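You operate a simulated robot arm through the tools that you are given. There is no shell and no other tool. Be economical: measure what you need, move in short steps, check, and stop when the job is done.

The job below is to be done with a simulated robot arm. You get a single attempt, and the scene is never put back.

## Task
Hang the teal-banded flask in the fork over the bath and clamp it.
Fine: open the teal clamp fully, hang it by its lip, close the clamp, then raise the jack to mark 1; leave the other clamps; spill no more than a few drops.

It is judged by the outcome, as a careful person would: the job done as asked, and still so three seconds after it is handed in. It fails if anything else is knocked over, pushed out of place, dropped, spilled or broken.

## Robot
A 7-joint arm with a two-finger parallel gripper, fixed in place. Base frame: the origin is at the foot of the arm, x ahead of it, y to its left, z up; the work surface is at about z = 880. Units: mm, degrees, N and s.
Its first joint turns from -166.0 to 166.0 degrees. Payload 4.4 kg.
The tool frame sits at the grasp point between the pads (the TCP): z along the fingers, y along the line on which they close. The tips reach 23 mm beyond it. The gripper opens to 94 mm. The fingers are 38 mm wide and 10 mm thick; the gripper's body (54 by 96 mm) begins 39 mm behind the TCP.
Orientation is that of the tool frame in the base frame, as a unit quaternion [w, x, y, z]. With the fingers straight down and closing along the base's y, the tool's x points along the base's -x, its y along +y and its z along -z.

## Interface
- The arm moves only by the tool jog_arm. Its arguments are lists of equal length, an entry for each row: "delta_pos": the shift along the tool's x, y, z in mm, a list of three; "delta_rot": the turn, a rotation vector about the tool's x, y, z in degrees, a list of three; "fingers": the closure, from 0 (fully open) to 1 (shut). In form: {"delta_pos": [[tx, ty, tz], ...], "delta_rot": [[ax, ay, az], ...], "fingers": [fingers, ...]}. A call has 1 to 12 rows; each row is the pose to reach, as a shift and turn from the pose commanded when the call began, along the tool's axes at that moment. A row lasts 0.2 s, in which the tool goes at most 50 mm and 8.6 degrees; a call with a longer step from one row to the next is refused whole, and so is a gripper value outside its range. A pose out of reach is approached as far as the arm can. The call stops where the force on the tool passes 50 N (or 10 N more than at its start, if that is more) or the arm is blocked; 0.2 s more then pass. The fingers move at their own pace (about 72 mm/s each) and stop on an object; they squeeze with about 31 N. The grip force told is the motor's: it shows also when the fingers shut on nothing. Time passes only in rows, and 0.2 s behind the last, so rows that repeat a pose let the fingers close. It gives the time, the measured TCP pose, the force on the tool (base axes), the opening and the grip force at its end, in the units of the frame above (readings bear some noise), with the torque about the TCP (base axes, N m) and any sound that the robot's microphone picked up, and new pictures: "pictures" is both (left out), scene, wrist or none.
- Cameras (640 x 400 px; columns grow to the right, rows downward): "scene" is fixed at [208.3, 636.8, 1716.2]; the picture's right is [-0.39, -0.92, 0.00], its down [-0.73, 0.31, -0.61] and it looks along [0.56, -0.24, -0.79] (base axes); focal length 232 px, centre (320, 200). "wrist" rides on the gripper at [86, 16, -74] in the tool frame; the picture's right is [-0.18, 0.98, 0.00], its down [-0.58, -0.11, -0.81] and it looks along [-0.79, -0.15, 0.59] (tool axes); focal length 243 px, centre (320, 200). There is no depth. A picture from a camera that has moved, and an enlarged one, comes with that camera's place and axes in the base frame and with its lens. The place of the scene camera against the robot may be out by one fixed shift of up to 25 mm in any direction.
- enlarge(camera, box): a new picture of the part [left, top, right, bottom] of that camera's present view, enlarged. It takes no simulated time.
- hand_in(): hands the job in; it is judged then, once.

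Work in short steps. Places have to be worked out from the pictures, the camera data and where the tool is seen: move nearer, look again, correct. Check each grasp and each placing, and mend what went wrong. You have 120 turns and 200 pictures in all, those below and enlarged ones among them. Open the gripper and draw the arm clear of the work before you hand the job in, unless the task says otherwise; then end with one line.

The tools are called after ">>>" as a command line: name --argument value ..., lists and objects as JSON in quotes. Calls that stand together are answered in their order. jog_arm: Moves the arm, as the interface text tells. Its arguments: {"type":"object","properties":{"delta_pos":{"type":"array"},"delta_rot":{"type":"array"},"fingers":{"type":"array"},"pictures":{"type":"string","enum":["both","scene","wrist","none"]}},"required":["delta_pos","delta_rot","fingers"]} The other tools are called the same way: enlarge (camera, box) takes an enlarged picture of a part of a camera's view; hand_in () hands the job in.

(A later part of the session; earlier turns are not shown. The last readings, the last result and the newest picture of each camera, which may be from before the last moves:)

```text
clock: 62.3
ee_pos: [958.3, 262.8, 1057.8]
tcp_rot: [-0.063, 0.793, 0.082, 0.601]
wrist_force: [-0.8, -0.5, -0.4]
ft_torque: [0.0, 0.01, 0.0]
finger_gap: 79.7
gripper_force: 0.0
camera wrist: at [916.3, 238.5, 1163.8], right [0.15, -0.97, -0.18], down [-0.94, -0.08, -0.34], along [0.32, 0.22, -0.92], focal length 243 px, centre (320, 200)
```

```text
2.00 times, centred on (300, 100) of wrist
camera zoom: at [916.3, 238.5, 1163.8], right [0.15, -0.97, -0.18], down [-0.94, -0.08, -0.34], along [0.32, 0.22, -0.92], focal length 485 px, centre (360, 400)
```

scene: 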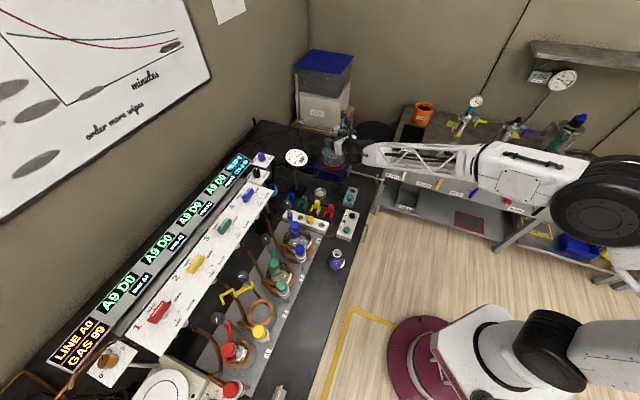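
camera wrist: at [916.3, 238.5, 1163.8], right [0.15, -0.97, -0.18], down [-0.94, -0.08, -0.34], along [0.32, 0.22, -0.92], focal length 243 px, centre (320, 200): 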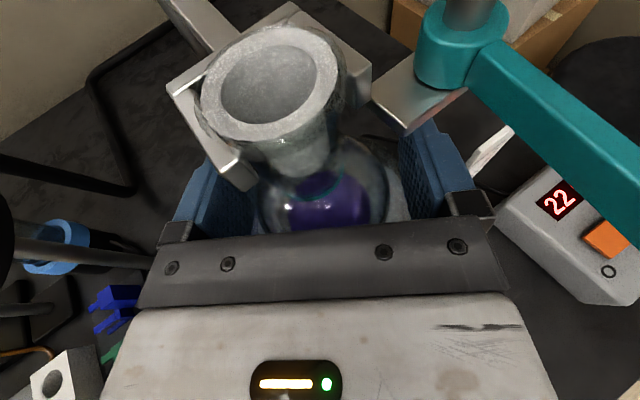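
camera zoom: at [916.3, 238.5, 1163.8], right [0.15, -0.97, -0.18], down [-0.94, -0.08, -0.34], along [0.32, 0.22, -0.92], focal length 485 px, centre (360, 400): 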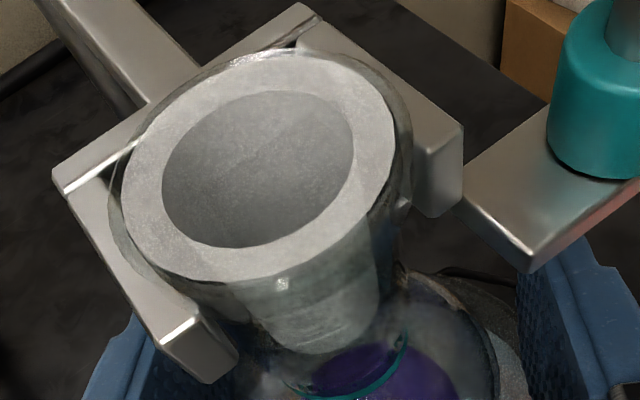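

The flask hangs by its lip, free of the fingers. I back out horizontally along the hand's heading.

>>> jog_arm --delta_pos '[[-2, 0, -7], [-5, 0, -18], [-8.4, 0, -30], [-14, 0, -50], [-20, 0, -72], [-26, 0, -94], [-32.3, 0, -115.6], [-36, 0, -129]]' --delta_rot '[[0, 0, 0], [0, 0, 0], [0, 0, 0], [0, 0, 0], [0, 0, 0], [0, 0, 0], [0, 0, 0], [0, 0, 0]]' --fingers '[0.15, 0.15, 0.15, 0.15, 0.15, 0.15, 0.15, 0.15]' --pictures "scene"

>>> enlarge --camera "scene" --box '[310, 110, 390, 180]'

```text
clock: 64.1
ee_pos: [827.3, 234.9, 1058.5]
tcp_rot: [-0.062, 0.792, 0.081, 0.602]
wrist_force: [0.9, -0.2, -0.8]
ft_torque: [0.01, -0.02, 0.01]
finger_gap: 79.8
gripper_force: 0.2
```

scene: 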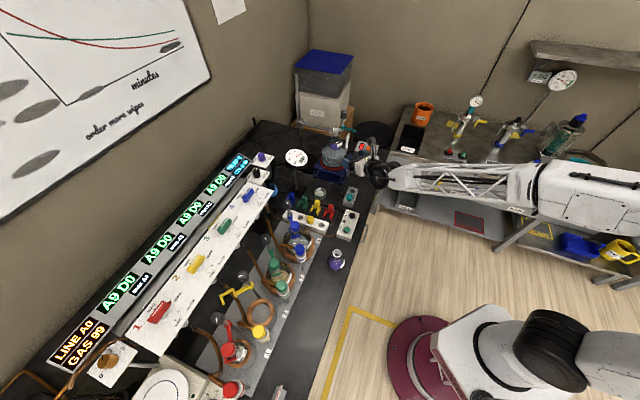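

```text
5.71 times, centred on (350, 145) of scene
camera zoom: at [208.3, 636.8, 1716.2], right [-0.39, -0.92, 0.0], down [-0.73, 0.31, -0.61], along [0.56, -0.24, -0.79], focal length 1323 px, centre (149, 514)
```

zoom: 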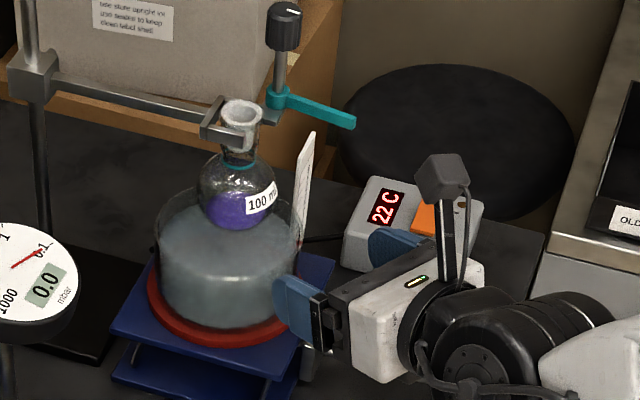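

The flask hangs straight, banded neck in the fork. Now I raise and tip the hand back to pointing down, to turn the gate's knob closed.

>>> jog_arm --delta_pos '[[42, -1, -17], [84, -2, -34], [126, -3, -51], [168, -4, -68], [210, -5, -84], [252, -6, -101], [252, -6, -101], [252, -6, -101], [252, -6, -101], [252, -6, -101], [252, -6, -101], [252, -6, -101]]' --delta_rot '[[0, 0, 0], [0, 0, 0], [0, -7.5, 0], [0, -15, 0], [0, -23, 0], [0, -31, 0], [0, -39, 0], [0, -47, 0], [0, -55, 0], [0, -63, 0], [0, -70, 0], [0, -74.3, 0]]' --fingers '[0, 0, 0, 0, 0, 0, 0, 0, 0, 0, 0, 0]' --pictures "none"

```text
clock: 66.7
ee_pos: [793.3, 248.4, 1330.4]
tcp_rot: [0.003, 0.996, 0.092, 0.001]
wrist_force: [0.3, 0.5, -0.7]
ft_torque: [0.02, 0.0, -0.03]
finger_gap: 94.0
gripper_force: 0.1
out of reach, approached as far as the arm can: row 4, 9, 10, 11, 12
```

Tool is down again. I move above the knob axis (≈(973,225)) and yaw a little clockwise off the joint limit.

>>> jog_arm --delta_pos '[[29, 9, 0], [58, 18, 0], [87, 28, 0], [116, 37, 10], [145, 46, 35], [172.7, 55.5, 60], [172.7, 55.5, 70], [172.7, 55.5, 70]]' --delta_rot '[[0, 0, 4], [0, 0, 8], [0, 0, 12], [0, 0, 16], [0, 0, 16], [0, 0, 16], [0, 0, 16], [0, 0, 16]]' --fingers '[0, 0, 0, 0, 0, 0, 0, 0]' --pictures "wrist"

>>> enlarge --camera "wrist" --box '[230, 0, 430, 230]'

```text
clock: 68.5
ee_pos: [976.1, 231.7, 1258.2]
tcp_rot: [0.0, 0.999, -0.037, 0.0]
wrist_force: [-0.2, 0.6, 0.8]
ft_torque: [0.0, 0.0, 0.01]
finger_gap: 94.0
gripper_force: 0.1
camera wrist: at [1061.9, 210.4, 1334.4], right [-0.26, -0.97, 0.0], down [-0.57, 0.15, 0.81], along [-0.78, 0.21, -0.59], focal length 243 px, centre (320, 200)
```

wrist: 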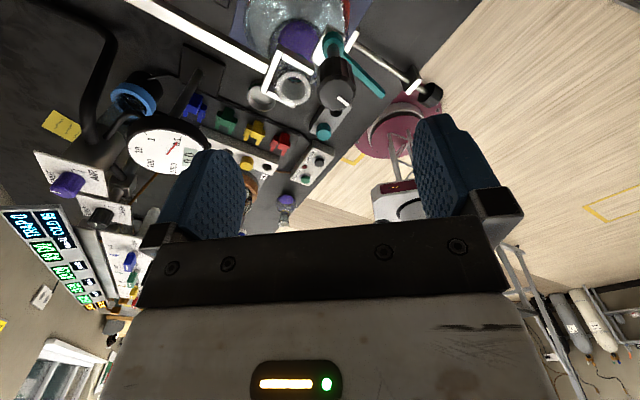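

```text
1.74 times, centred on (330, 115) of wrist
camera zoom: at [1061.9, 210.4, 1334.4], right [-0.26, -0.97, 0.0], down [-0.57, 0.15, 0.81], along [-0.78, 0.21, -0.59], focal length 422 px, centre (303, 348)
```

zoom: 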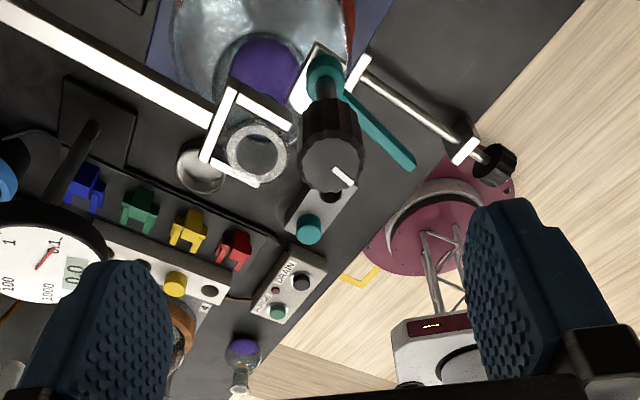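

Knob axis now triangulates to (975,225). I descend on it and close.

>>> jog_arm --delta_pos '[[-0.2, 3, 35], [-0.5, 6.7, 68], [-0.5, 6.7, 71], [-0.5, 6.7, 71], [-0.5, 6.7, 71], [-0.5, 6.7, 71], [-0.5, 6.7, 71]]' --delta_rot '[[0, 0, 0], [0, 0, 0], [0, 0, 0], [0, 0, 0], [0, 0, 0], [0, 0, 0], [0, 0, 0]]' --fingers '[0, 0, 0, 0.5, 0.8, 1, 1]' --pictures "none"

```text
clock: 70.2
ee_pos: [974.3, 221.9, 1187.7]
tcp_rot: [0.002, 0.999, -0.038, -0.001]
wrist_force: [-7.3, -14.5, 1.6]
ft_torque: [0.14, -0.04, -0.04]
finger_gap: 25.2
gripper_force: 44.8
stopped in row 7: the force on the tool passed its limit at 52 N (the readings are from after the stop); the commanded pose is now the measured one
```

Gripped with small residual force. Turn clockwise slowly and watch.

>>> jog_arm --delta_pos '[[-0.2, 0.5, 0], [-0.2, 0.6, 0], [-0.2, 0.6, 0], [-0.2, 0.6, 0], [-0.2, 0.6, 0], [-0.2, 0.6, 0], [-0.2, 0.6, 0]]' --delta_rot '[[0, 0, 1], [0, 0, 4], [0, 0, 7], [0, 0, 10], [0, 0, 13], [0, 0, 16], [0, 0, 16]]' --fingers '[1, 1, 1, 1, 1, 1, 1]' --pictures "none"

```text
clock: 71.8
ee_pos: [974.5, 221.2, 1188.2]
tcp_rot: [0.001, 0.984, -0.177, -0.001]
wrist_force: [-9.8, 0.1, -0.4]
ft_torque: [0.65, 0.4, -0.01]
finger_gap: 25.4
gripper_force: 44.6
```

Smooth. Continue another 24°.

>>> jog_arm --delta_pos '[[-0.4, 0.1, 0], [-0.4, 0.1, 0], [-0.4, 0.1, 0], [-0.4, 0.1, 0], [-0.4, 0.1, 0], [-0.4, 0.1, 0], [-0.4, 0.1, 0], [-0.4, 0.1, 0], [-0.4, 0.1, 0]]' --delta_rot '[[0, 0, 3], [0, 0, 6], [0, 0, 9], [0, 0, 12], [0, 0, 15], [0, 0, 18], [0, 0, 21], [0, 0, 24], [0, 0, 24]]' --fingers '[1, 1, 1, 1, 1, 1, 1, 1, 1]' --pictures "wrist"

>>> enlarge --camera "scene" --box '[320, 80, 370, 150]'

```text
clock: 73.8
ee_pos: [974.8, 222.1, 1187.8]
tcp_rot: [0.0, 0.926, -0.378, 0.0]
wrist_force: [9.0, 30.9, 8.4]
ft_torque: [1.04, -0.14, 0.06]
finger_gap: 25.4
gripper_force: 45.4
camera wrist: at [1025.8, 151.2, 1263.9], right [-0.82, -0.57, 0.0], down [-0.34, 0.48, 0.81], along [-0.46, 0.66, -0.59], focal length 243 px, centre (320, 200)
```

wrist: 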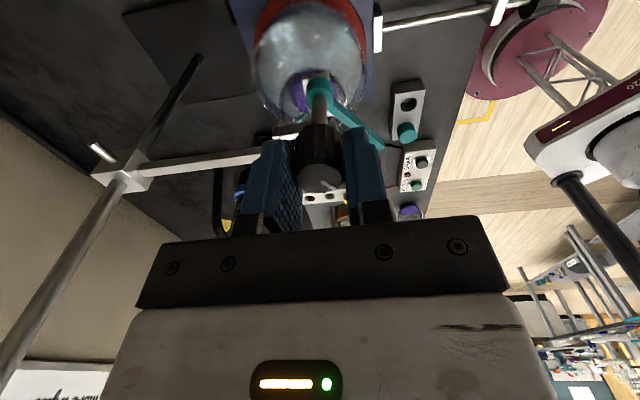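

```text
5.71 times, centred on (345, 115) of scene
camera zoom: at [208.3, 636.8, 1716.2], right [-0.39, -0.92, 0.0], down [-0.73, 0.31, -0.61], along [0.56, -0.24, -0.79], focal length 1323 px, centre (177, 686)
```

zoom: 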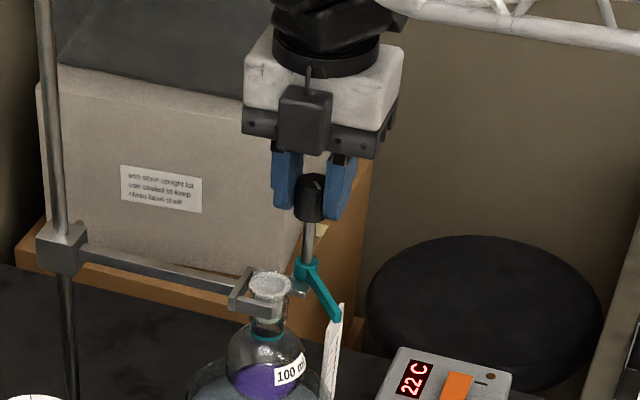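

Gate half closed. I relieve the side force and continue 24°.

>>> jog_arm --delta_pos '[[-0.6, -1.1, 0], [-0.6, -1.1, 0], [-0.6, -1.1, 0], [-0.6, -1.1, 0], [-0.6, -1.1, 0], [-0.6, -1.1, 0], [-0.6, -1.1, 0], [-0.6, -1.1, 0], [-0.6, -1.1, 0]]' --delta_rot '[[0, 0, 1], [0, 0, 4], [0, 0, 8], [0, 0, 12], [0, 0, 15], [0, 0, 18], [0, 0, 21], [0, 0, 24], [0, 0, 24]]' --fingers '[1, 1, 1, 1, 1, 1, 1, 1, 1]' --pictures "none"

>>> enlarge --camera "scene" --box '[320, 80, 370, 150]'

```text
clock: 75.2
ee_pos: [975.0, 221.9, 1186.7]
tcp_rot: [0.001, 0.859, -0.511, 0.002]
wrist_force: [9.5, 0.2, -1.5]
ft_torque: [0.24, 0.06, 0.03]
finger_gap: 24.8
gripper_force: 45.3
stopped in row 6: the force on the tool passed its limit at 52 N (the readings are from after the stop); the commanded pose is now the measured one
```

```text
5.71 times, centred on (345, 115) of scene
camera zoom: at [208.3, 636.8, 1716.2], right [-0.39, -0.92, 0.0], down [-0.73, 0.31, -0.61], along [0.56, -0.24, -0.79], focal length 1323 px, centre (177, 686)
```

zoom: 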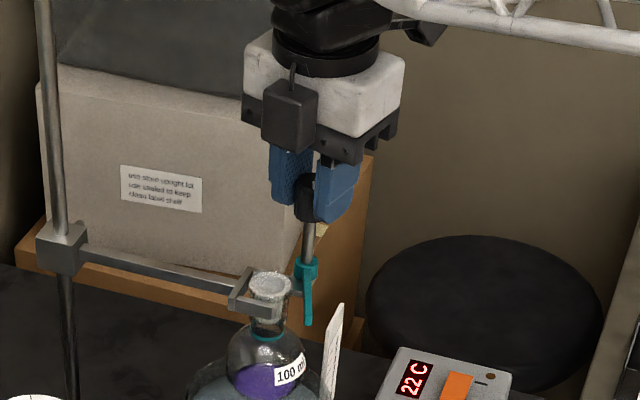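

Nearly closed; ~25° to go. Continue slowly.

>>> jog_arm --delta_pos '[[0.2, -0.3, 0], [0.2, -0.3, 0], [0.2, -0.4, 0], [0.2, -0.4, 0], [0.2, -0.5, 0], [0.2, -0.5, 0], [0.2, -0.5, 0]]' --delta_rot '[[0, 0, 1], [0, 0, 3.5], [0, 0, 6], [0, 0, 8.5], [0, 0, 11], [0, 0, 14], [0, 0, 14]]' --fingers '[1, 1, 1, 1, 1, 1, 1]' --pictures "none"

>>> enlarge --camera "scene" --box '[325, 105, 365, 145]'

```text
clock: 76.8
ee_pos: [975.1, 222.3, 1187.7]
tcp_rot: [0.001, 0.79, -0.613, 0.0]
wrist_force: [30.2, -4.2, 2.5]
ft_torque: [0.14, -0.27, 0.04]
finger_gap: 25.0
gripper_force: 44.5
```

```text
10.00 times, centred on (345, 125) of scene
camera zoom: at [208.3, 636.8, 1716.2], right [-0.39, -0.92, 0.0], down [-0.73, 0.31, -0.61], along [0.56, -0.24, -0.79], focal length 2315 px, centre (70, 950)
```

zoom: 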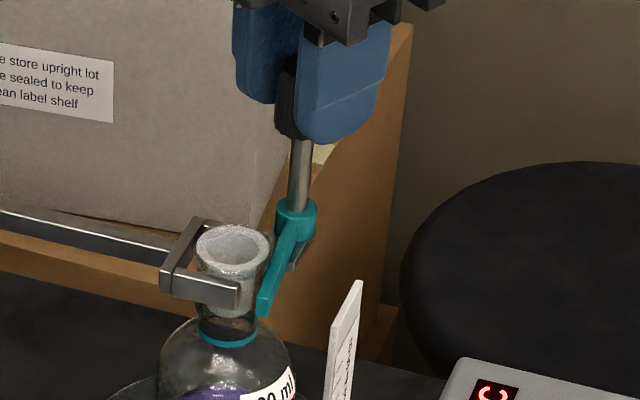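

About 10° left. I relieve and turn another 14°.

>>> jog_arm --delta_pos '[[0.4, -1.1, 0], [0.4, -1.2, 0], [0.4, -1.2, 0], [0.4, -1.2, 0], [0.4, -1.3, 0], [0.4, -1.3, 0], [0.4, -1.3, 0]]' --delta_rot '[[0, 0, 1], [0, 0, 3.5], [0, 0, 6], [0, 0, 8.5], [0, 0, 11], [0, 0, 14], [0, 0, 14]]' --fingers '[1, 1, 1, 1, 1, 1, 1]' --pictures "none"

>>> enlarge --camera "scene" --box '[325, 105, 365, 145]'

>>> enlarge --camera "wrist" --box '[230, 0, 430, 230]'

```text
clock: 78.2
ee_pos: [975.0, 222.6, 1186.8]
tcp_rot: [0.001, 0.713, -0.701, 0.001]
wrist_force: [-21.0, -8.6, 4.0]
ft_torque: [0.15, -0.35, 0.14]
finger_gap: 25.3
gripper_force: 44.7
stopped in row 7: the force on the tool passed its limit at 56 N (the readings are from after the stop); the commanded pose is now the measured one
```

```text
10.00 times, centred on (345, 125) of scene
camera zoom: at [208.3, 636.8, 1716.2], right [-0.39, -0.92, 0.0], down [-0.73, 0.31, -0.61], along [0.56, -0.24, -0.79], focal length 2315 px, centre (70, 950)
```

zoom: 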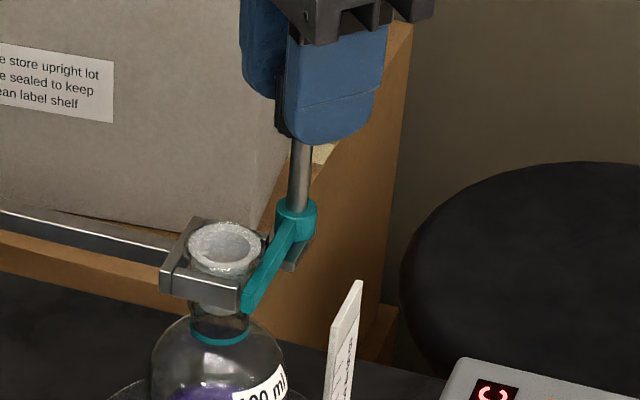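

```text
1.74 times, centred on (330, 115) of wrist
camera zoom: at [961.7, 136.0, 1264.0], right [-0.99, 0.17, 0.0], down [0.1, 0.58, 0.8], along [0.13, 0.79, -0.59], focal length 422 px, centre (303, 348)
```

zoom: 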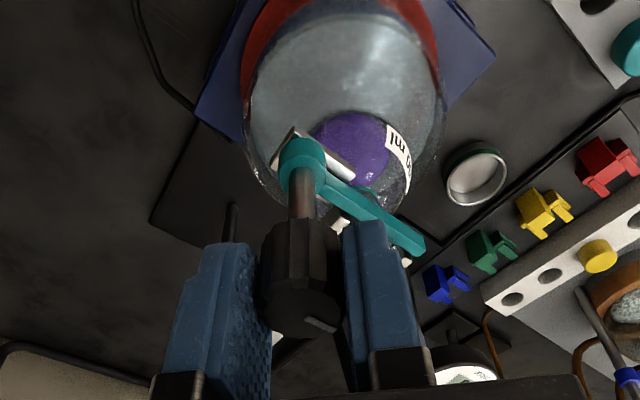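

The gate now lies across the mouth exactly where it was when closed at the start. I release the knob, lift clear and inspect.

>>> jog_arm --delta_pos '[[0, 0, 0], [0, 0, 0], [0, 0, 0], [0, 0, -20], [0, 0, -55], [0, 0, -95], [0, 0, -130], [0, 0, -130]]' --delta_rot '[[0, 0, 0], [0, 0, 0], [0, 0, 0], [0, 0, 0], [0, 0, 0], [0, 0, 0], [0, 0, 0], [0, 0, 0]]' --fingers '[0.6, 0.3, 0, 0, 0, 0, 0, 0]' --pictures "scene"

>>> enlarge --camera "scene" --box '[320, 115, 360, 175]'

>>> enlarge --camera "wrist" --box '[230, 20, 430, 220]'

```text
clock: 80.0
ee_pos: [976.8, 223.9, 1316.4]
tcp_rot: [0.001, 0.713, -0.701, 0.001]
wrist_force: [0.1, -0.9, 0.2]
ft_torque: [-0.01, 0.02, 0.0]
finger_gap: 93.9
gripper_force: 0.1
```

scene: 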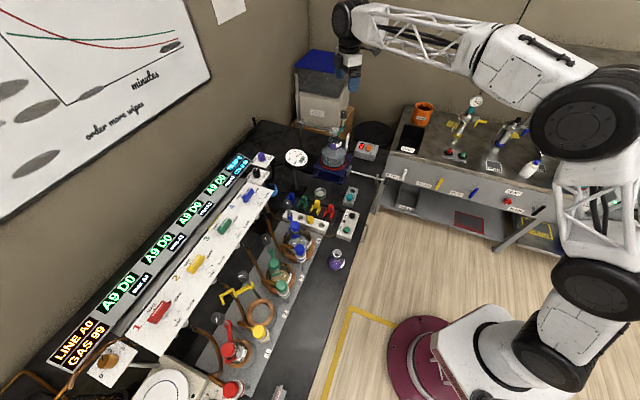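

```text
6.67 times, centred on (340, 145) of scene
camera zoom: at [208.3, 636.8, 1716.2], right [-0.39, -0.92, 0.0], down [-0.73, 0.31, -0.61], along [0.56, -0.24, -0.79], focal length 1543 px, centre (187, 567)
```

zoom: 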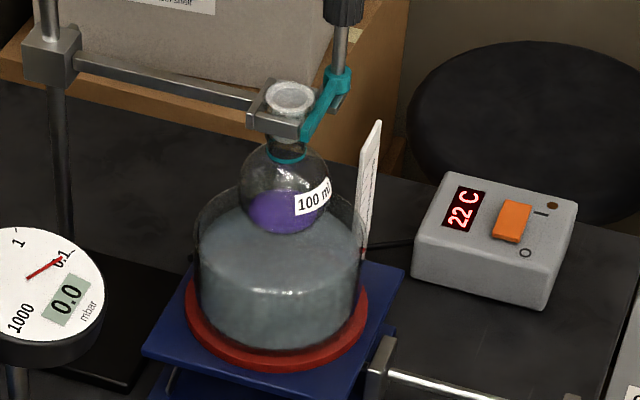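

```text
2.00 times, centred on (330, 120) of wrist
camera zoom: at [962.8, 136.9, 1393.7], right [-0.99, 0.17, 0.0], down [0.1, 0.58, 0.81], along [0.13, 0.79, -0.59], focal length 485 px, centre (300, 360)
```

zoom: 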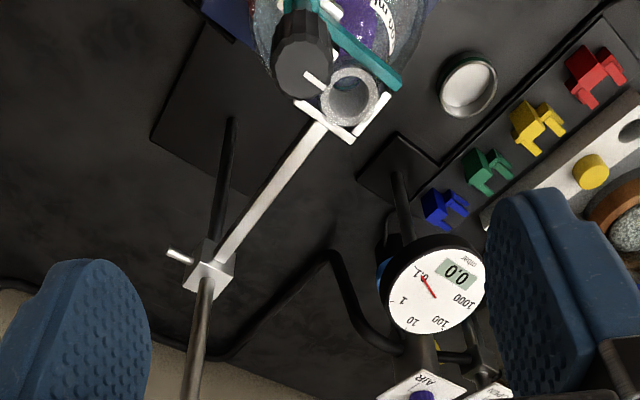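

Flask is clamped, upright, and hanging over the bath. Next the jack: its knob is at about (770,78,913), shaft along (0.7,0.7). I move off towards it while yawing the hand.

>>> jog_arm --delta_pos '[[19, 25, 0], [38, 49, 0], [57, 74, 5], [75, 99, 15], [94, 123, 27], [113, 148, 40], [132, 173, 55], [151, 197, 70], [170, 222, 85], [188, 247, 100], [207, 271, 115], [226, 296, 130]]' --delta_rot '[[0, 0, -8], [0, 0, -16], [0, 0, -24], [0, 0, -32], [0, 0, -40], [0, 0, -48], [0, 0, -56], [0, 0, -64], [0, 0, -72], [0, 0, -80], [0, 0, -88], [0, 0, -93]]' --fingers '[0, 0, 0, 0, 0, 0, 0, 0, 0, 0, 0, 0]' --pictures "none"

```text
clock: 82.6
ee_pos: [703.2, 35.6, 1182.0]
tcp_rot: [0.013, 0.999, -0.029, 0.003]
wrist_force: [-0.2, 0.4, 2.9]
ft_torque: [-0.01, -0.04, 0.02]
finger_gap: 94.0
gripper_force: 0.1
out of reach, approached as far as the arm can: row 11, 12
```

At a joint limit for yaw, which is fine. Now I tip the tool to horizontal, heading along the jack's shaft (45°).

>>> jog_arm --delta_pos '[[0, 0, 0], [0, 0, 0], [0, 0, 0], [0, 0, 0], [0, 0, 0], [0, 0, 0], [0, 0, 0], [0, 0, 0], [0, 0, 0], [0, 0, 0], [0, 0, 0]]' --delta_rot '[[6, 5.3, 0], [12, 10.6, 0], [18, 16, 0], [24, 21.3, 0], [30, 26.6, 0], [36, 32, 0], [42, 37.2, 0], [48, 42.6, 0], [54, 48, 0], [60, 53.2, 0], [66, 58.5, 0]]' --fingers '[0, 0, 0, 0, 0, 0, 0, 0, 0, 0, 0]' --pictures "both"

```text
clock: 84.5
ee_pos: [760.2, 207.6, 931.7]
tcp_rot: [-0.244, 0.945, -0.15, 0.156]
wrist_force: [3.1, -4.2, 5.2]
ft_torque: [-0.41, -0.05, 0.17]
finger_gap: 93.8
gripper_force: 0.3
out of reach, approached as far as the arm can: row 1, 2, 3, 4, 5, 6, 7, 8, 9
stopped in row 9: the force on the tool passed its limit at 274 N (the readings are from after the stop); the commanded pose is now the measured one
camera wrist: at [809.3, 132.0, 1007.2], right [-0.37, -0.75, -0.54], down [-0.8, -0.03, 0.6], along [-0.47, 0.66, -0.59], focal length 243 px, centre (320, 200)
```

scene: 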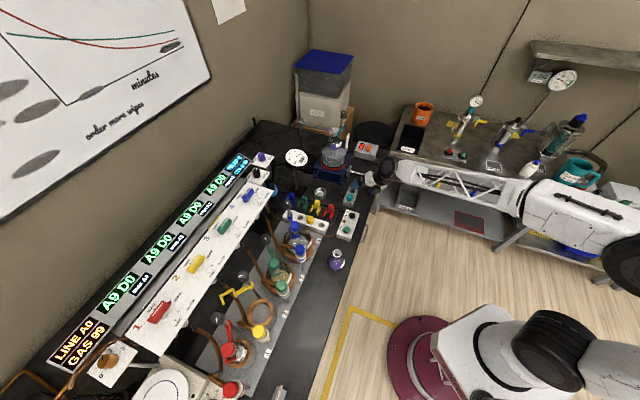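
wrist: 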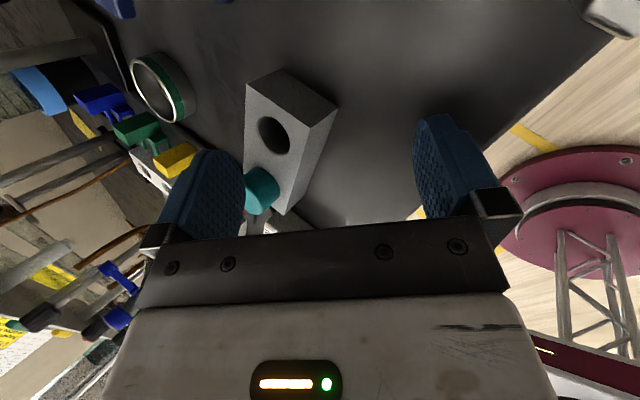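

The arm ran against a limit, drifted down and touched something hard (274 N). I stop and inspect what is around before moving.

>>> enlarge --camera "scene" --box '[300, 110, 410, 220]'

>>> enlarge --camera "wrist" --box '[100, 0, 540, 240]'

```text
3.64 times, centred on (355, 165) of scene
camera zoom: at [208.3, 636.8, 1716.2], right [-0.39, -0.92, 0.0], down [-0.73, 0.31, -0.61], along [0.56, -0.24, -0.79], focal length 842 px, centre (193, 327)
```

zoom: 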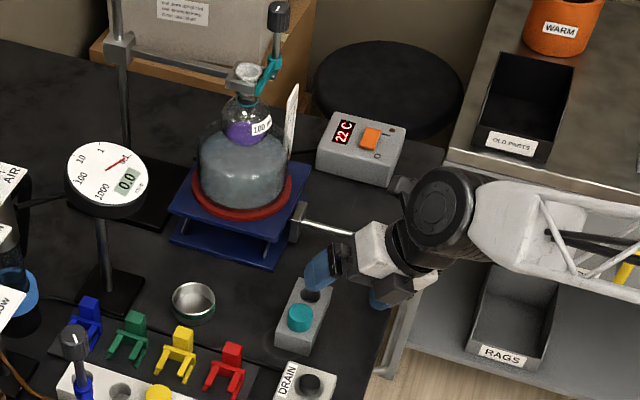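

```text
1.45 times, centred on (320, 120) of wrist
camera zoom: at [809.3, 132.0, 1007.2], right [-0.37, -0.75, -0.54], down [-0.8, -0.03, 0.6], along [-0.47, 0.66, -0.59], focal length 353 px, centre (320, 316)
```

zoom: 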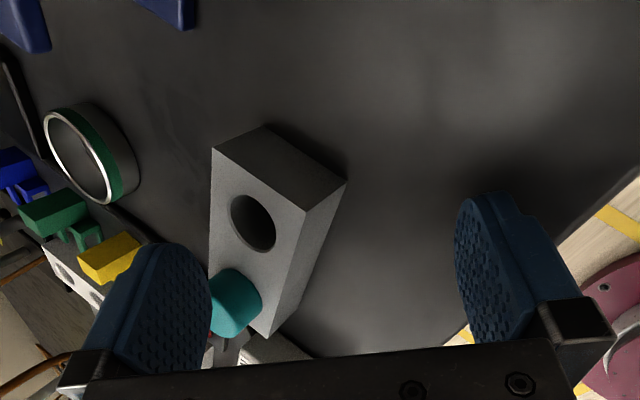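

The box, jack and shaft look unmoved in the pictures; by geometry the lower fingertip touched the bench top. I lift straight up first.

>>> jog_arm --delta_pos '[[4, -10, -17], [11, -25, -42], [22, -50, -83], [33, -76, -125], [44, -101, -166], [55, -127, -208]]' --delta_rot '[[0, 0, 0], [0, 0, 0], [0, 0, 0], [0, 0, 0], [0, 0, 0], [0, 0, 0]]' --fingers '[0, 0, 0, 0, 0, 0]' --pictures "both"

>>> enlarge --camera "scene" --box '[300, 110, 410, 220]'

```text
refused: row 4 steps farther than a row can; nothing moved
```

```text
3.64 times, centred on (355, 165) of scene
camera zoom: at [208.3, 636.8, 1716.2], right [-0.39, -0.92, 0.0], down [-0.73, 0.31, -0.61], along [0.56, -0.24, -0.79], focal length 842 px, centre (193, 327)
```

zoom: 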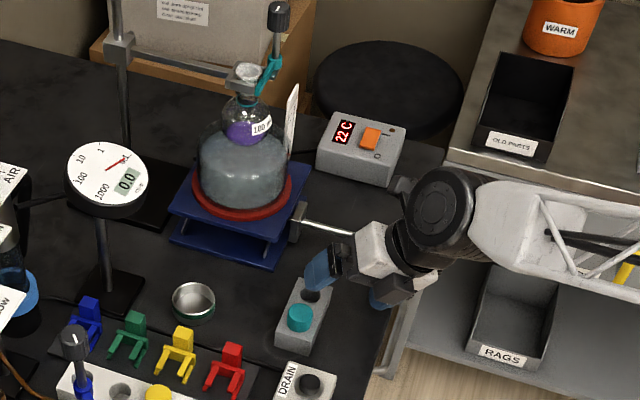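

The step was slightly too long; I repeat with shorter rows.

>>> jog_arm --delta_pos '[[3, -8, -12], [9, -20, -33], [18, -41, -67], [27, -62, -101], [36, -83, -136], [45, -104, -170]]' --delta_rot '[[0, 0, 0], [0, 0, 0], [0, 0, 0], [0, 0, 0], [0, 0, 0], [0, 0, 0]]' --fingers '[0, 0, 0, 0, 0, 0]' --pictures "scene"

>>> enlarge --camera "scene" --box '[300, 110, 410, 220]'

```text
clock: 85.9
ee_pos: [762.2, 207.9, 1134.9]
tcp_rot: [-0.244, 0.945, -0.151, 0.157]
wrist_force: [0.7, 0.1, 0.5]
ft_torque: [-0.01, 0.01, -0.02]
finger_gap: 94.3
gripper_force: 0.1
```

scene: 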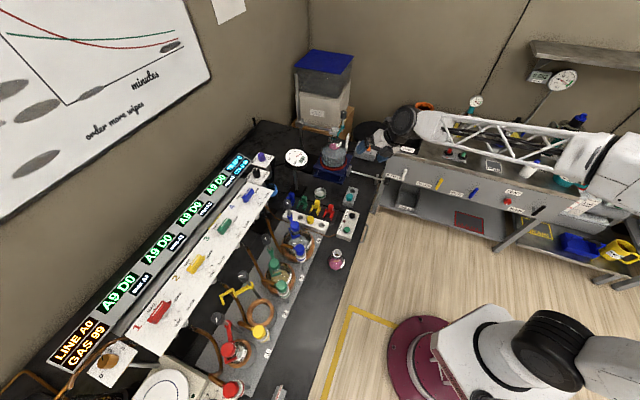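

```text
3.64 times, centred on (355, 165) of scene
camera zoom: at [208.3, 636.8, 1716.2], right [-0.39, -0.92, 0.0], down [-0.73, 0.31, -0.61], along [0.56, -0.24, -0.79], focal length 842 px, centre (193, 327)
```

zoom: 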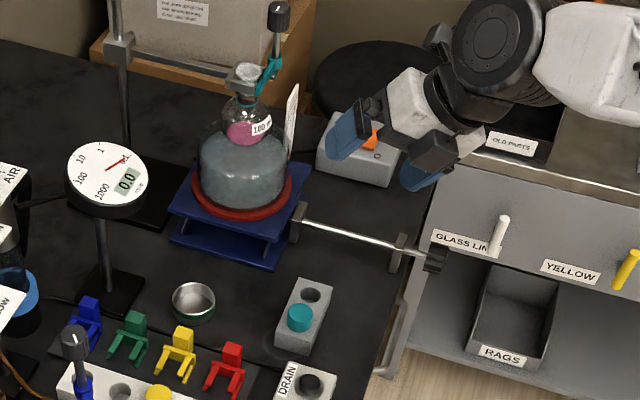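

Everything is unmoved. I move off the bench in front of the jack knob at a safe height, and roll the wrist +60° away from the joint limit before tipping again.

>>> jog_arm --delta_pos '[[0.8, 24, -12], [1.6, 49, -25], [2.4, 73, -37], [3.2, 98, -50], [4, 122, -62], [4.8, 147, -75], [5.6, 171, -87], [6.4, 196, -100]]' --delta_rot '[[0, 0, 7.5], [0, 0, 15], [0, 0, 22.5], [0, 0, 30], [0, 0, 37.5], [0, 0, 45], [0, 0, 52.5], [0, 0, 60]]' --fingers '[0, 0, 0, 0, 0, 0, 0, 0]' --pictures "none"

```text
clock: 87.7
ee_pos: [690.5, -1.1, 1122.3]
tcp_rot: [-0.29, 0.743, -0.604, 0.013]
wrist_force: [0.3, -1.0, -0.1]
ft_torque: [-0.01, 0.0, 0.01]
finger_gap: 93.9
gripper_force: 0.1
```

Good, no limit. I tip half the remaining angle (28°) and check.

>>> jog_arm --delta_pos '[[0, 0, 0], [0, 0, 0], [0, 0, 0], [0, 0, 0]]' --delta_rot '[[5.6, -4.2, 0], [11.3, -8.3, 0], [16.9, -12.5, 0], [22.5, -16.6, 0]]' --fingers '[0, 0, 0, 0]' --pictures "none"

>>> jog_arm --delta_pos '[[0, 0, 0], [0, 0, 0], [0, 0, 0], [0, 0, 0]]' --delta_rot '[[5.6, -4.2, 0], [11.3, -8.3, 0], [16.9, -12.5, 0], [22.5, -16.6, 0]]' --fingers '[0, 0, 0, 0]' --pictures "both"

```text
clock: 88.7
ee_pos: [689.3, 0.5, 1121.1]
tcp_rot: [-0.513, 0.667, -0.54, 0.024]
wrist_force: [0.1, 0.2, -0.2]
ft_torque: [0.0, -0.03, 0.02]
finger_gap: 94.1
gripper_force: 0.1
```

```text
clock: 89.7
ee_pos: [689.0, -0.3, 1121.0]
tcp_rot: [0.705, -0.551, 0.446, -0.032]
wrist_force: [-0.1, 0.9, -0.5]
ft_torque: [0.01, 0.03, 0.03]
finger_gap: 93.9
gripper_force: 0.1
camera wrist: at [684.6, -95.0, 1059.8], right [-0.55, 0.48, -0.68], down [-0.84, -0.33, 0.44], along [-0.02, 0.81, 0.59], focal length 243 px, centre (320, 200)
```

scene: 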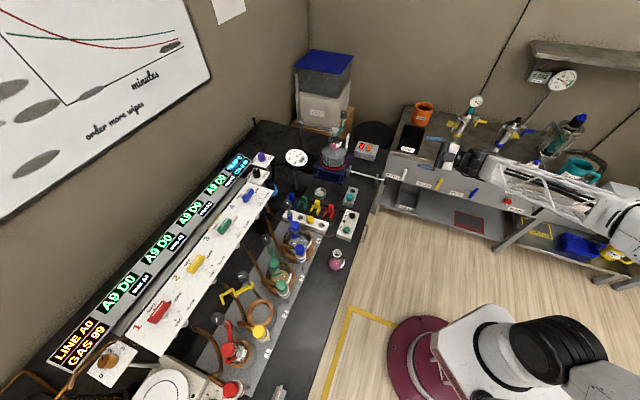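
wrist: 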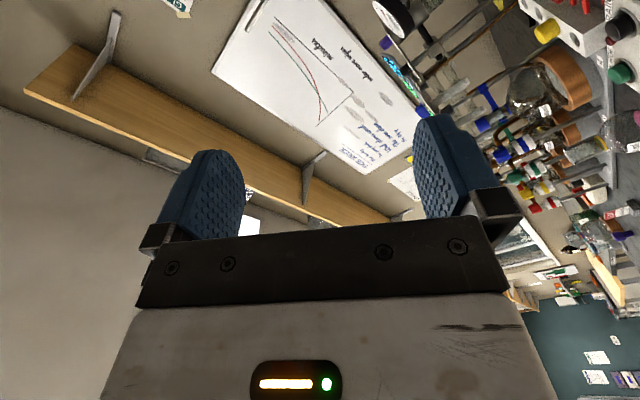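

Tool is horizontal with heading 48°, no limits hit. I zoom the scene view on the jack knob to place it precisely.

>>> enlarge --camera "scene" --box '[340, 160, 390, 190]'

>>> enlarge --camera "scene" --box '[320, 130, 360, 170]'

```text
12.80 times, centred on (365, 175) of scene
camera zoom: at [208.3, 636.8, 1716.2], right [-0.39, -0.92, 0.0], down [-0.73, 0.31, -0.61], along [0.56, -0.24, -0.79], focal length 2963 px, centre (-256, 520)
```

zoom: 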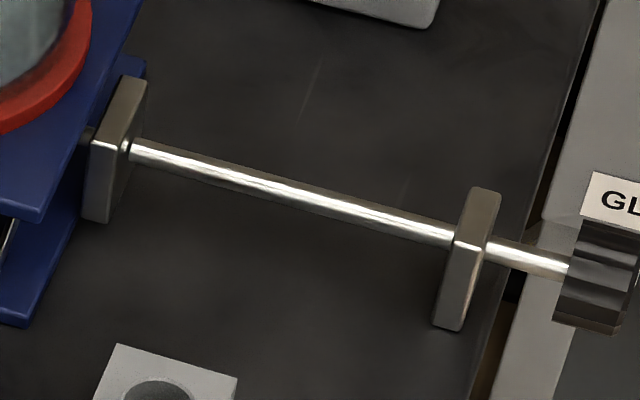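

```text
10.00 times, centred on (340, 150) of scene
camera zoom: at [208.3, 636.8, 1716.2], right [-0.39, -0.92, 0.0], down [-0.73, 0.31, -0.61], along [0.56, -0.24, -0.79], focal length 2315 px, centre (120, 700)
```

zoom: 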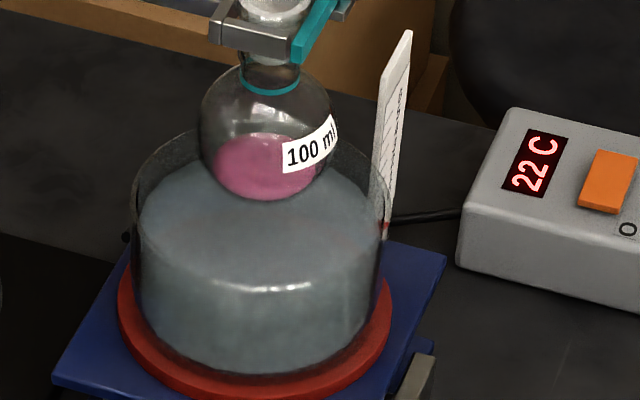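

Shaft line runs at ~46°, knob centre ≈(770,75,913), about 35 mm in diameter. I descend to knob height about 105 mm in front of it, rolling −36° to leave room to turn clockwise.

>>> jog_arm --delta_pos '[[21, 27, 1], [43, 55, 2], [64, 82, 3.5], [85, 109, 5], [107, 137, 6], [127.8, 164.2, 7]]' --delta_rot '[[0, 0, -6], [0, 0, -12], [0, 0, -18], [0, 0, -24], [0, 0, -30], [0, 0, -36]]' --fingers '[0, 0, 0, 0, 0, 0]' --pictures "both"

>>> enlarge --camera "scene" --box '[340, 150, 420, 220]'

```text
clock: 91.1
ee_pos: [673.1, 37.1, 1208.3]
tcp_rot: [-0.607, 0.685, -0.373, 0.154]
wrist_force: [0.5, 0.5, -0.1]
ft_torque: [0.03, -0.04, -0.03]
finger_gap: 94.1
gripper_force: 0.0
out of reach, approached as far as the arm can: row 1, 2, 3, 4, 5, 6
camera wrist: at [678.8, -76.1, 1191.5], right [-0.44, 0.14, -0.88], down [-0.89, -0.17, 0.42], along [-0.09, 0.97, 0.2], focal length 243 px, centre (320, 200)
```

scene: 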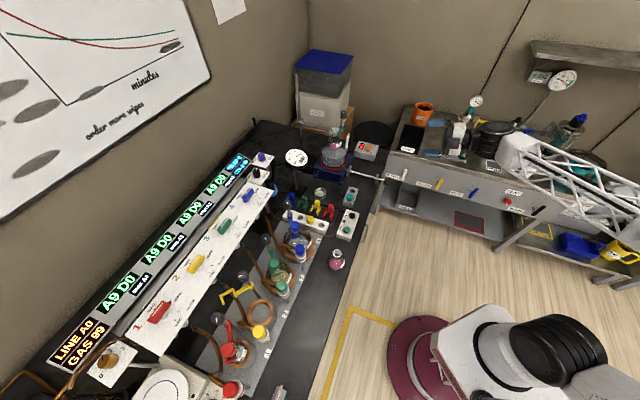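
wrist: 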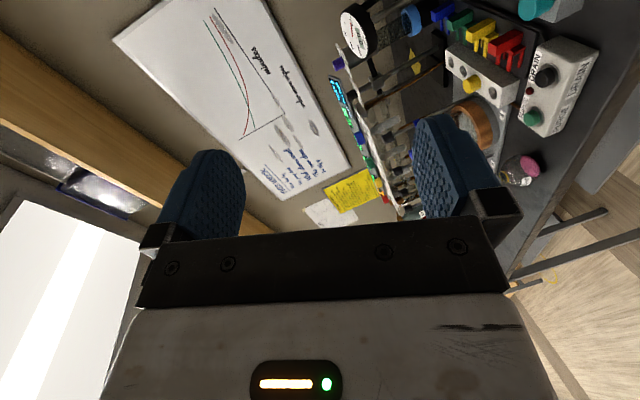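

```text
5.71 times, centred on (380, 185) of scene
camera zoom: at [208.3, 636.8, 1716.2], right [-0.39, -0.92, 0.0], down [-0.73, 0.31, -0.61], along [0.56, -0.24, -0.79], focal length 1323 px, centre (-23, 286)
```

zoom: 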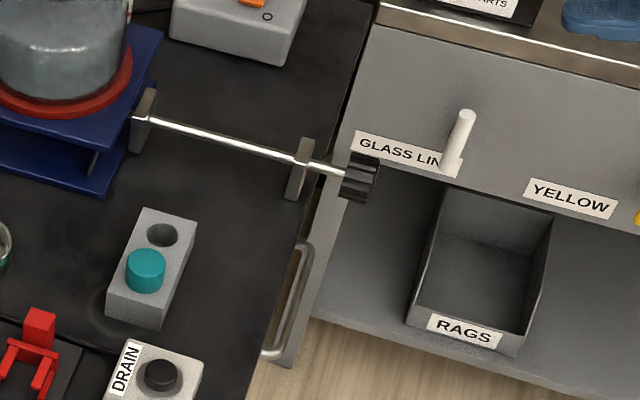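

The roll was not reachable and the arm drifted (harmlessly, in free air). I step back to the last good pose by undoing that command gradually.

>>> jog_arm --delta_pos '[[-1.2, -35, -1.2], [-2.3, -70, -2.3], [-3.5, -104, -3.5], [-4.6, -139, -4.6], [-5.8, -173, -5.8], [-6.9, -208, -7]]' --delta_rot '[[0, 0, 6], [0, 0, 12], [0, 0, 18], [0, 0, 24], [0, 0, 30], [0, 0, 36]]' --fingers '[0, 0, 0, 0, 0, 0]' --pictures "none"

```text
clock: 92.5
ee_pos: [736.5, 37.9, 1401.5]
tcp_rot: [0.625, -0.535, 0.567, 0.043]
wrist_force: [-0.5, 0.2, -0.3]
ft_torque: [-0.04, -0.02, -0.01]
finger_gap: 93.7
gripper_force: 0.2
```

Limits clamp the commanded pose to the measured one, good to know. Roll is now ~145°, which seems within range; I descend to (697,1,1100) and level the tool.

>>> jog_arm --delta_pos '[[29, 24.5, 1.5], [58, 49, 3], [87, 73.5, 4.5], [116, 98, 6], [145, 122.5, 7.5], [175, 147, 9], [204, 171, 10.5], [233, 196, 12]]' --delta_rot '[[0, 0, 0], [0, 0, 0], [0, 0, 0], [0, 0, 0], [2.3, -2.1, 0.1], [4.6, -4.2, 0.2], [7, -6.4, 0.3], [9.3, -8.5, 0.4]]' --fingers '[0, 0, 0, 0, 0, 0, 0, 0]' --pictures "none"

```text
clock: 94.3
ee_pos: [698.6, 1.8, 1101.4]
tcp_rot: [0.707, -0.477, 0.521, 0.036]
wrist_force: [0.1, 0.1, 0.7]
ft_torque: [-0.03, 0.02, -0.01]
finger_gap: 93.9
gripper_force: 0.1
```

Level, heading 45.4°. I lower to the knob's height (z 913), ~105 mm in front of it.

>>> jog_arm --delta_pos '[[29, 24, 0], [58, 48, 0], [87, 72, 0], [116, 96, 0], [145, 119.8, 0], [145, 119.8, 0]]' --delta_rot '[[0, 0, 0], [0, 0, 0], [0, 0, 0], [0, 0, 0], [0, 0, 0], [0, 0, 0]]' --fingers '[0, 0, 0, 0, 0, 0]' --pictures "both"

>>> enlarge --camera "scene" --box '[340, 150, 420, 220]'

```text
clock: 95.7
ee_pos: [702.0, -12.6, 957.5]
tcp_rot: [0.697, -0.477, 0.533, 0.054]
wrist_force: [0.5, -1.0, -1.4]
ft_torque: [0.03, 0.01, 0.04]
finger_gap: 94.1
gripper_force: 0.0
out of reach, approached as far as the arm can: row 4, 5, 6
camera wrist: at [679.0, -94.1, 882.4], right [-0.65, 0.61, -0.45], down [-0.74, -0.39, 0.55], along [0.16, 0.69, 0.71], focal length 243 px, centre (320, 200)
```

scene: 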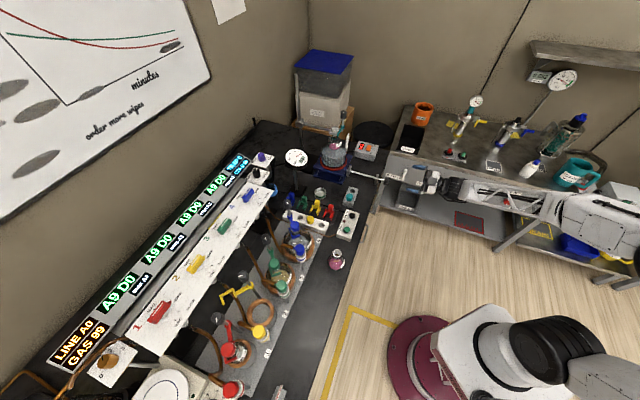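
wrist: 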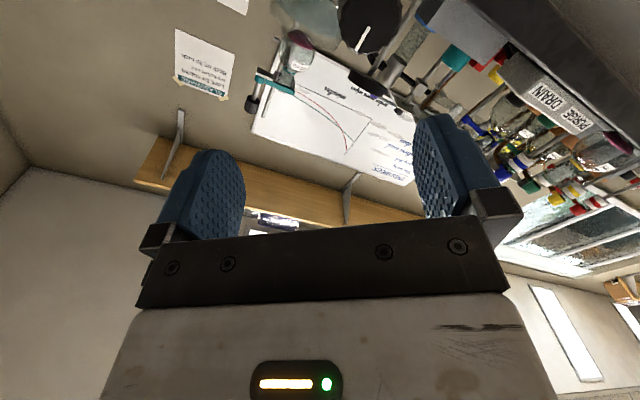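

```text
5.71 times, centred on (380, 185) of scene
camera zoom: at [208.3, 636.8, 1716.2], right [-0.39, -0.92, 0.0], down [-0.73, 0.31, -0.61], along [0.56, -0.24, -0.79], focal length 1323 px, centre (-23, 286)
```

zoom: 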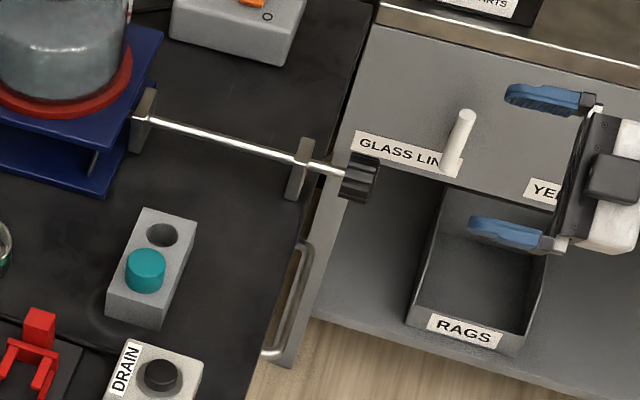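

The low roll keeps meeting a joint limit. I raise 60 mm and roll the wrist +80° (towards its middle range), which should free the joint.

>>> jog_arm --delta_pos '[[-10, -7, 0], [-20, -14, 0], [-29, -21, 0], [-38, -29, 0], [-47.7, -36.4, 0], [-47.7, -36.4, 0], [-47.7, -36.4, 0], [-47.7, -36.4, 0], [-47.7, -36.4, 0], [-47.7, -36.4, 0], [-47.7, -36.4, 0]]' --delta_rot '[[0, 0, 7], [0, 0, 14], [0, 0, 21], [0, 0, 28], [0, 0, 36], [0, 0, 44], [0, 0, 52], [0, 0, 60], [0, 0, 68], [0, 0, 76], [0, 0, 80]]' --fingers '[0, 0, 0, 0, 0, 0, 0, 0, 0, 0, 0]' --pictures "scene"

```text
clock: 98.1
ee_pos: [701.0, -11.5, 1016.5]
tcp_rot: [0.516, -0.029, 0.707, 0.483]
wrist_force: [-0.5, 0.1, -0.7]
ft_torque: [0.0, -0.01, -0.02]
finger_gap: 93.9
gripper_force: 0.1
```

scene: 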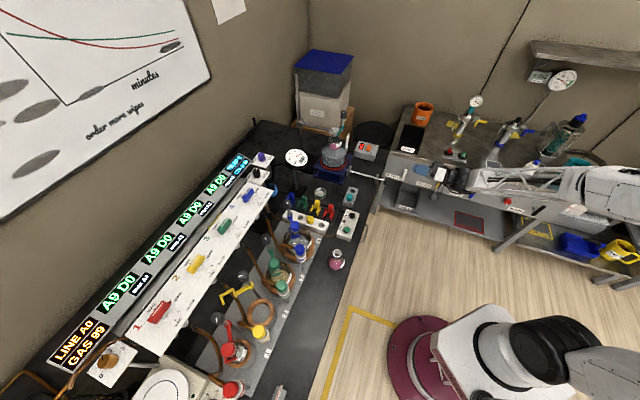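

Roll freely reached ~221°. Now lower to z 913 in front of the knob.

>>> jog_arm --delta_pos '[[20, -13.5, 1.6], [43, -29, 3.4], [65, -43.6, 5.2], [86.5, -58.2, 6.9], [86.5, -58.2, 6.9]]' --delta_rot '[[0, 0, 0], [0, 0, 0], [0, 0, 0], [0, 0, 0], [0, 0, 0]]' --fingers '[0, 0, 0, 0, 0]' --pictures "both"

>>> enlarge --camera "scene" --box '[340, 150, 420, 220]'

```text
clock: 99.3
ee_pos: [699.7, 2.6, 913.5]
tcp_rot: [0.517, -0.029, 0.706, 0.482]
wrist_force: [-0.8, 0.8, -0.5]
ft_torque: [0.0, -0.01, 0.01]
finger_gap: 94.2
gripper_force: 0.0
camera wrist: at [599.3, -2.1, 860.7], right [-0.45, 0.44, 0.78], down [-0.24, -0.9, 0.37], along [0.86, -0.02, 0.51], focal length 243 px, centre (320, 200)
```

scene: 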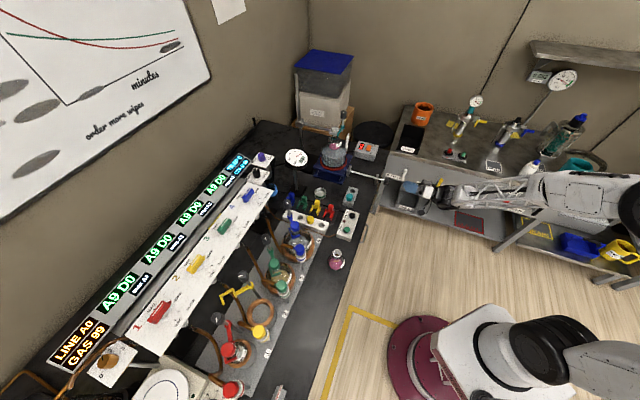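
wrist: 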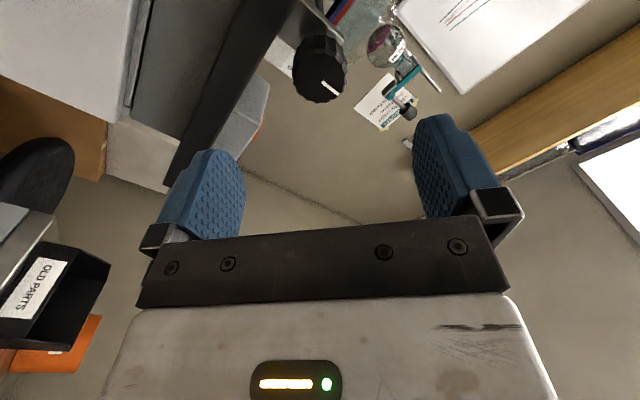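

```text
5.71 times, centred on (380, 185) of scene
camera zoom: at [208.3, 636.8, 1716.2], right [-0.39, -0.92, 0.0], down [-0.73, 0.31, -0.61], along [0.56, -0.24, -0.79], focal length 1323 px, centre (-23, 286)
```

zoom: 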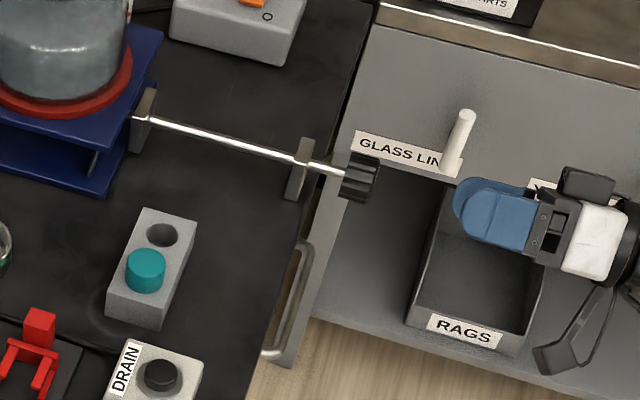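

The arm reached it and the wrist camera sees the knob's face and tick: axis near x−y≈691, z≈914. I advance 50 mm with a 3 mm shift left and re-measure.

>>> jog_arm --delta_pos '[[0.4, 1, 17], [0.8, 2, 34], [1.1, 2.9, 50], [1.1, 2.9, 50]]' --delta_rot '[[0, 0, 0], [0, 0, 0], [0, 0, 0], [0, 0, 0]]' --fingers '[0, 0, 0, 0]' --pictures "wrist"

>>> enlarge --camera "wrist" --box '[220, 20, 480, 220]'

```text
clock: 100.3
ee_pos: [731.1, 39.7, 914.6]
tcp_rot: [0.517, -0.03, 0.707, 0.482]
wrist_force: [-0.6, 0.6, -0.4]
ft_torque: [0.0, 0.0, 0.02]
finger_gap: 94.2
gripper_force: 0.0
camera wrist: at [631.0, 35.5, 860.7], right [-0.45, 0.44, 0.78], down [-0.24, -0.9, 0.37], along [0.86, -0.02, 0.51], focal length 243 px, centre (320, 200)
```

wrist: 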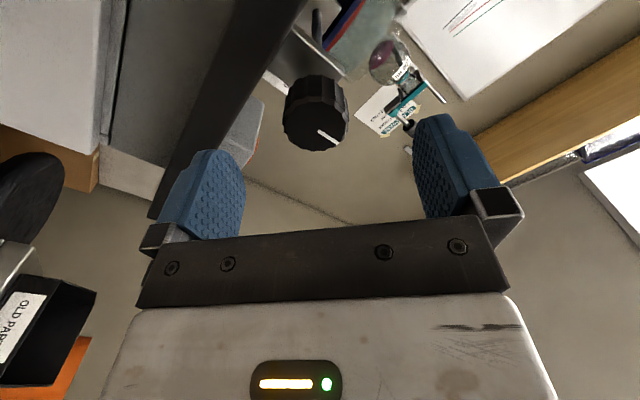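

```text
2.00 times, centred on (350, 120) of wrist
camera zoom: at [631.0, 35.5, 860.7], right [-0.45, 0.44, 0.78], down [-0.24, -0.9, 0.37], along [0.86, -0.02, 0.51], focal length 485 px, centre (260, 360)
```

zoom: 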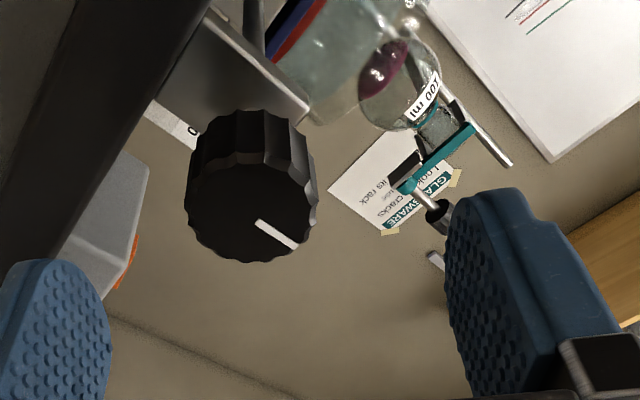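

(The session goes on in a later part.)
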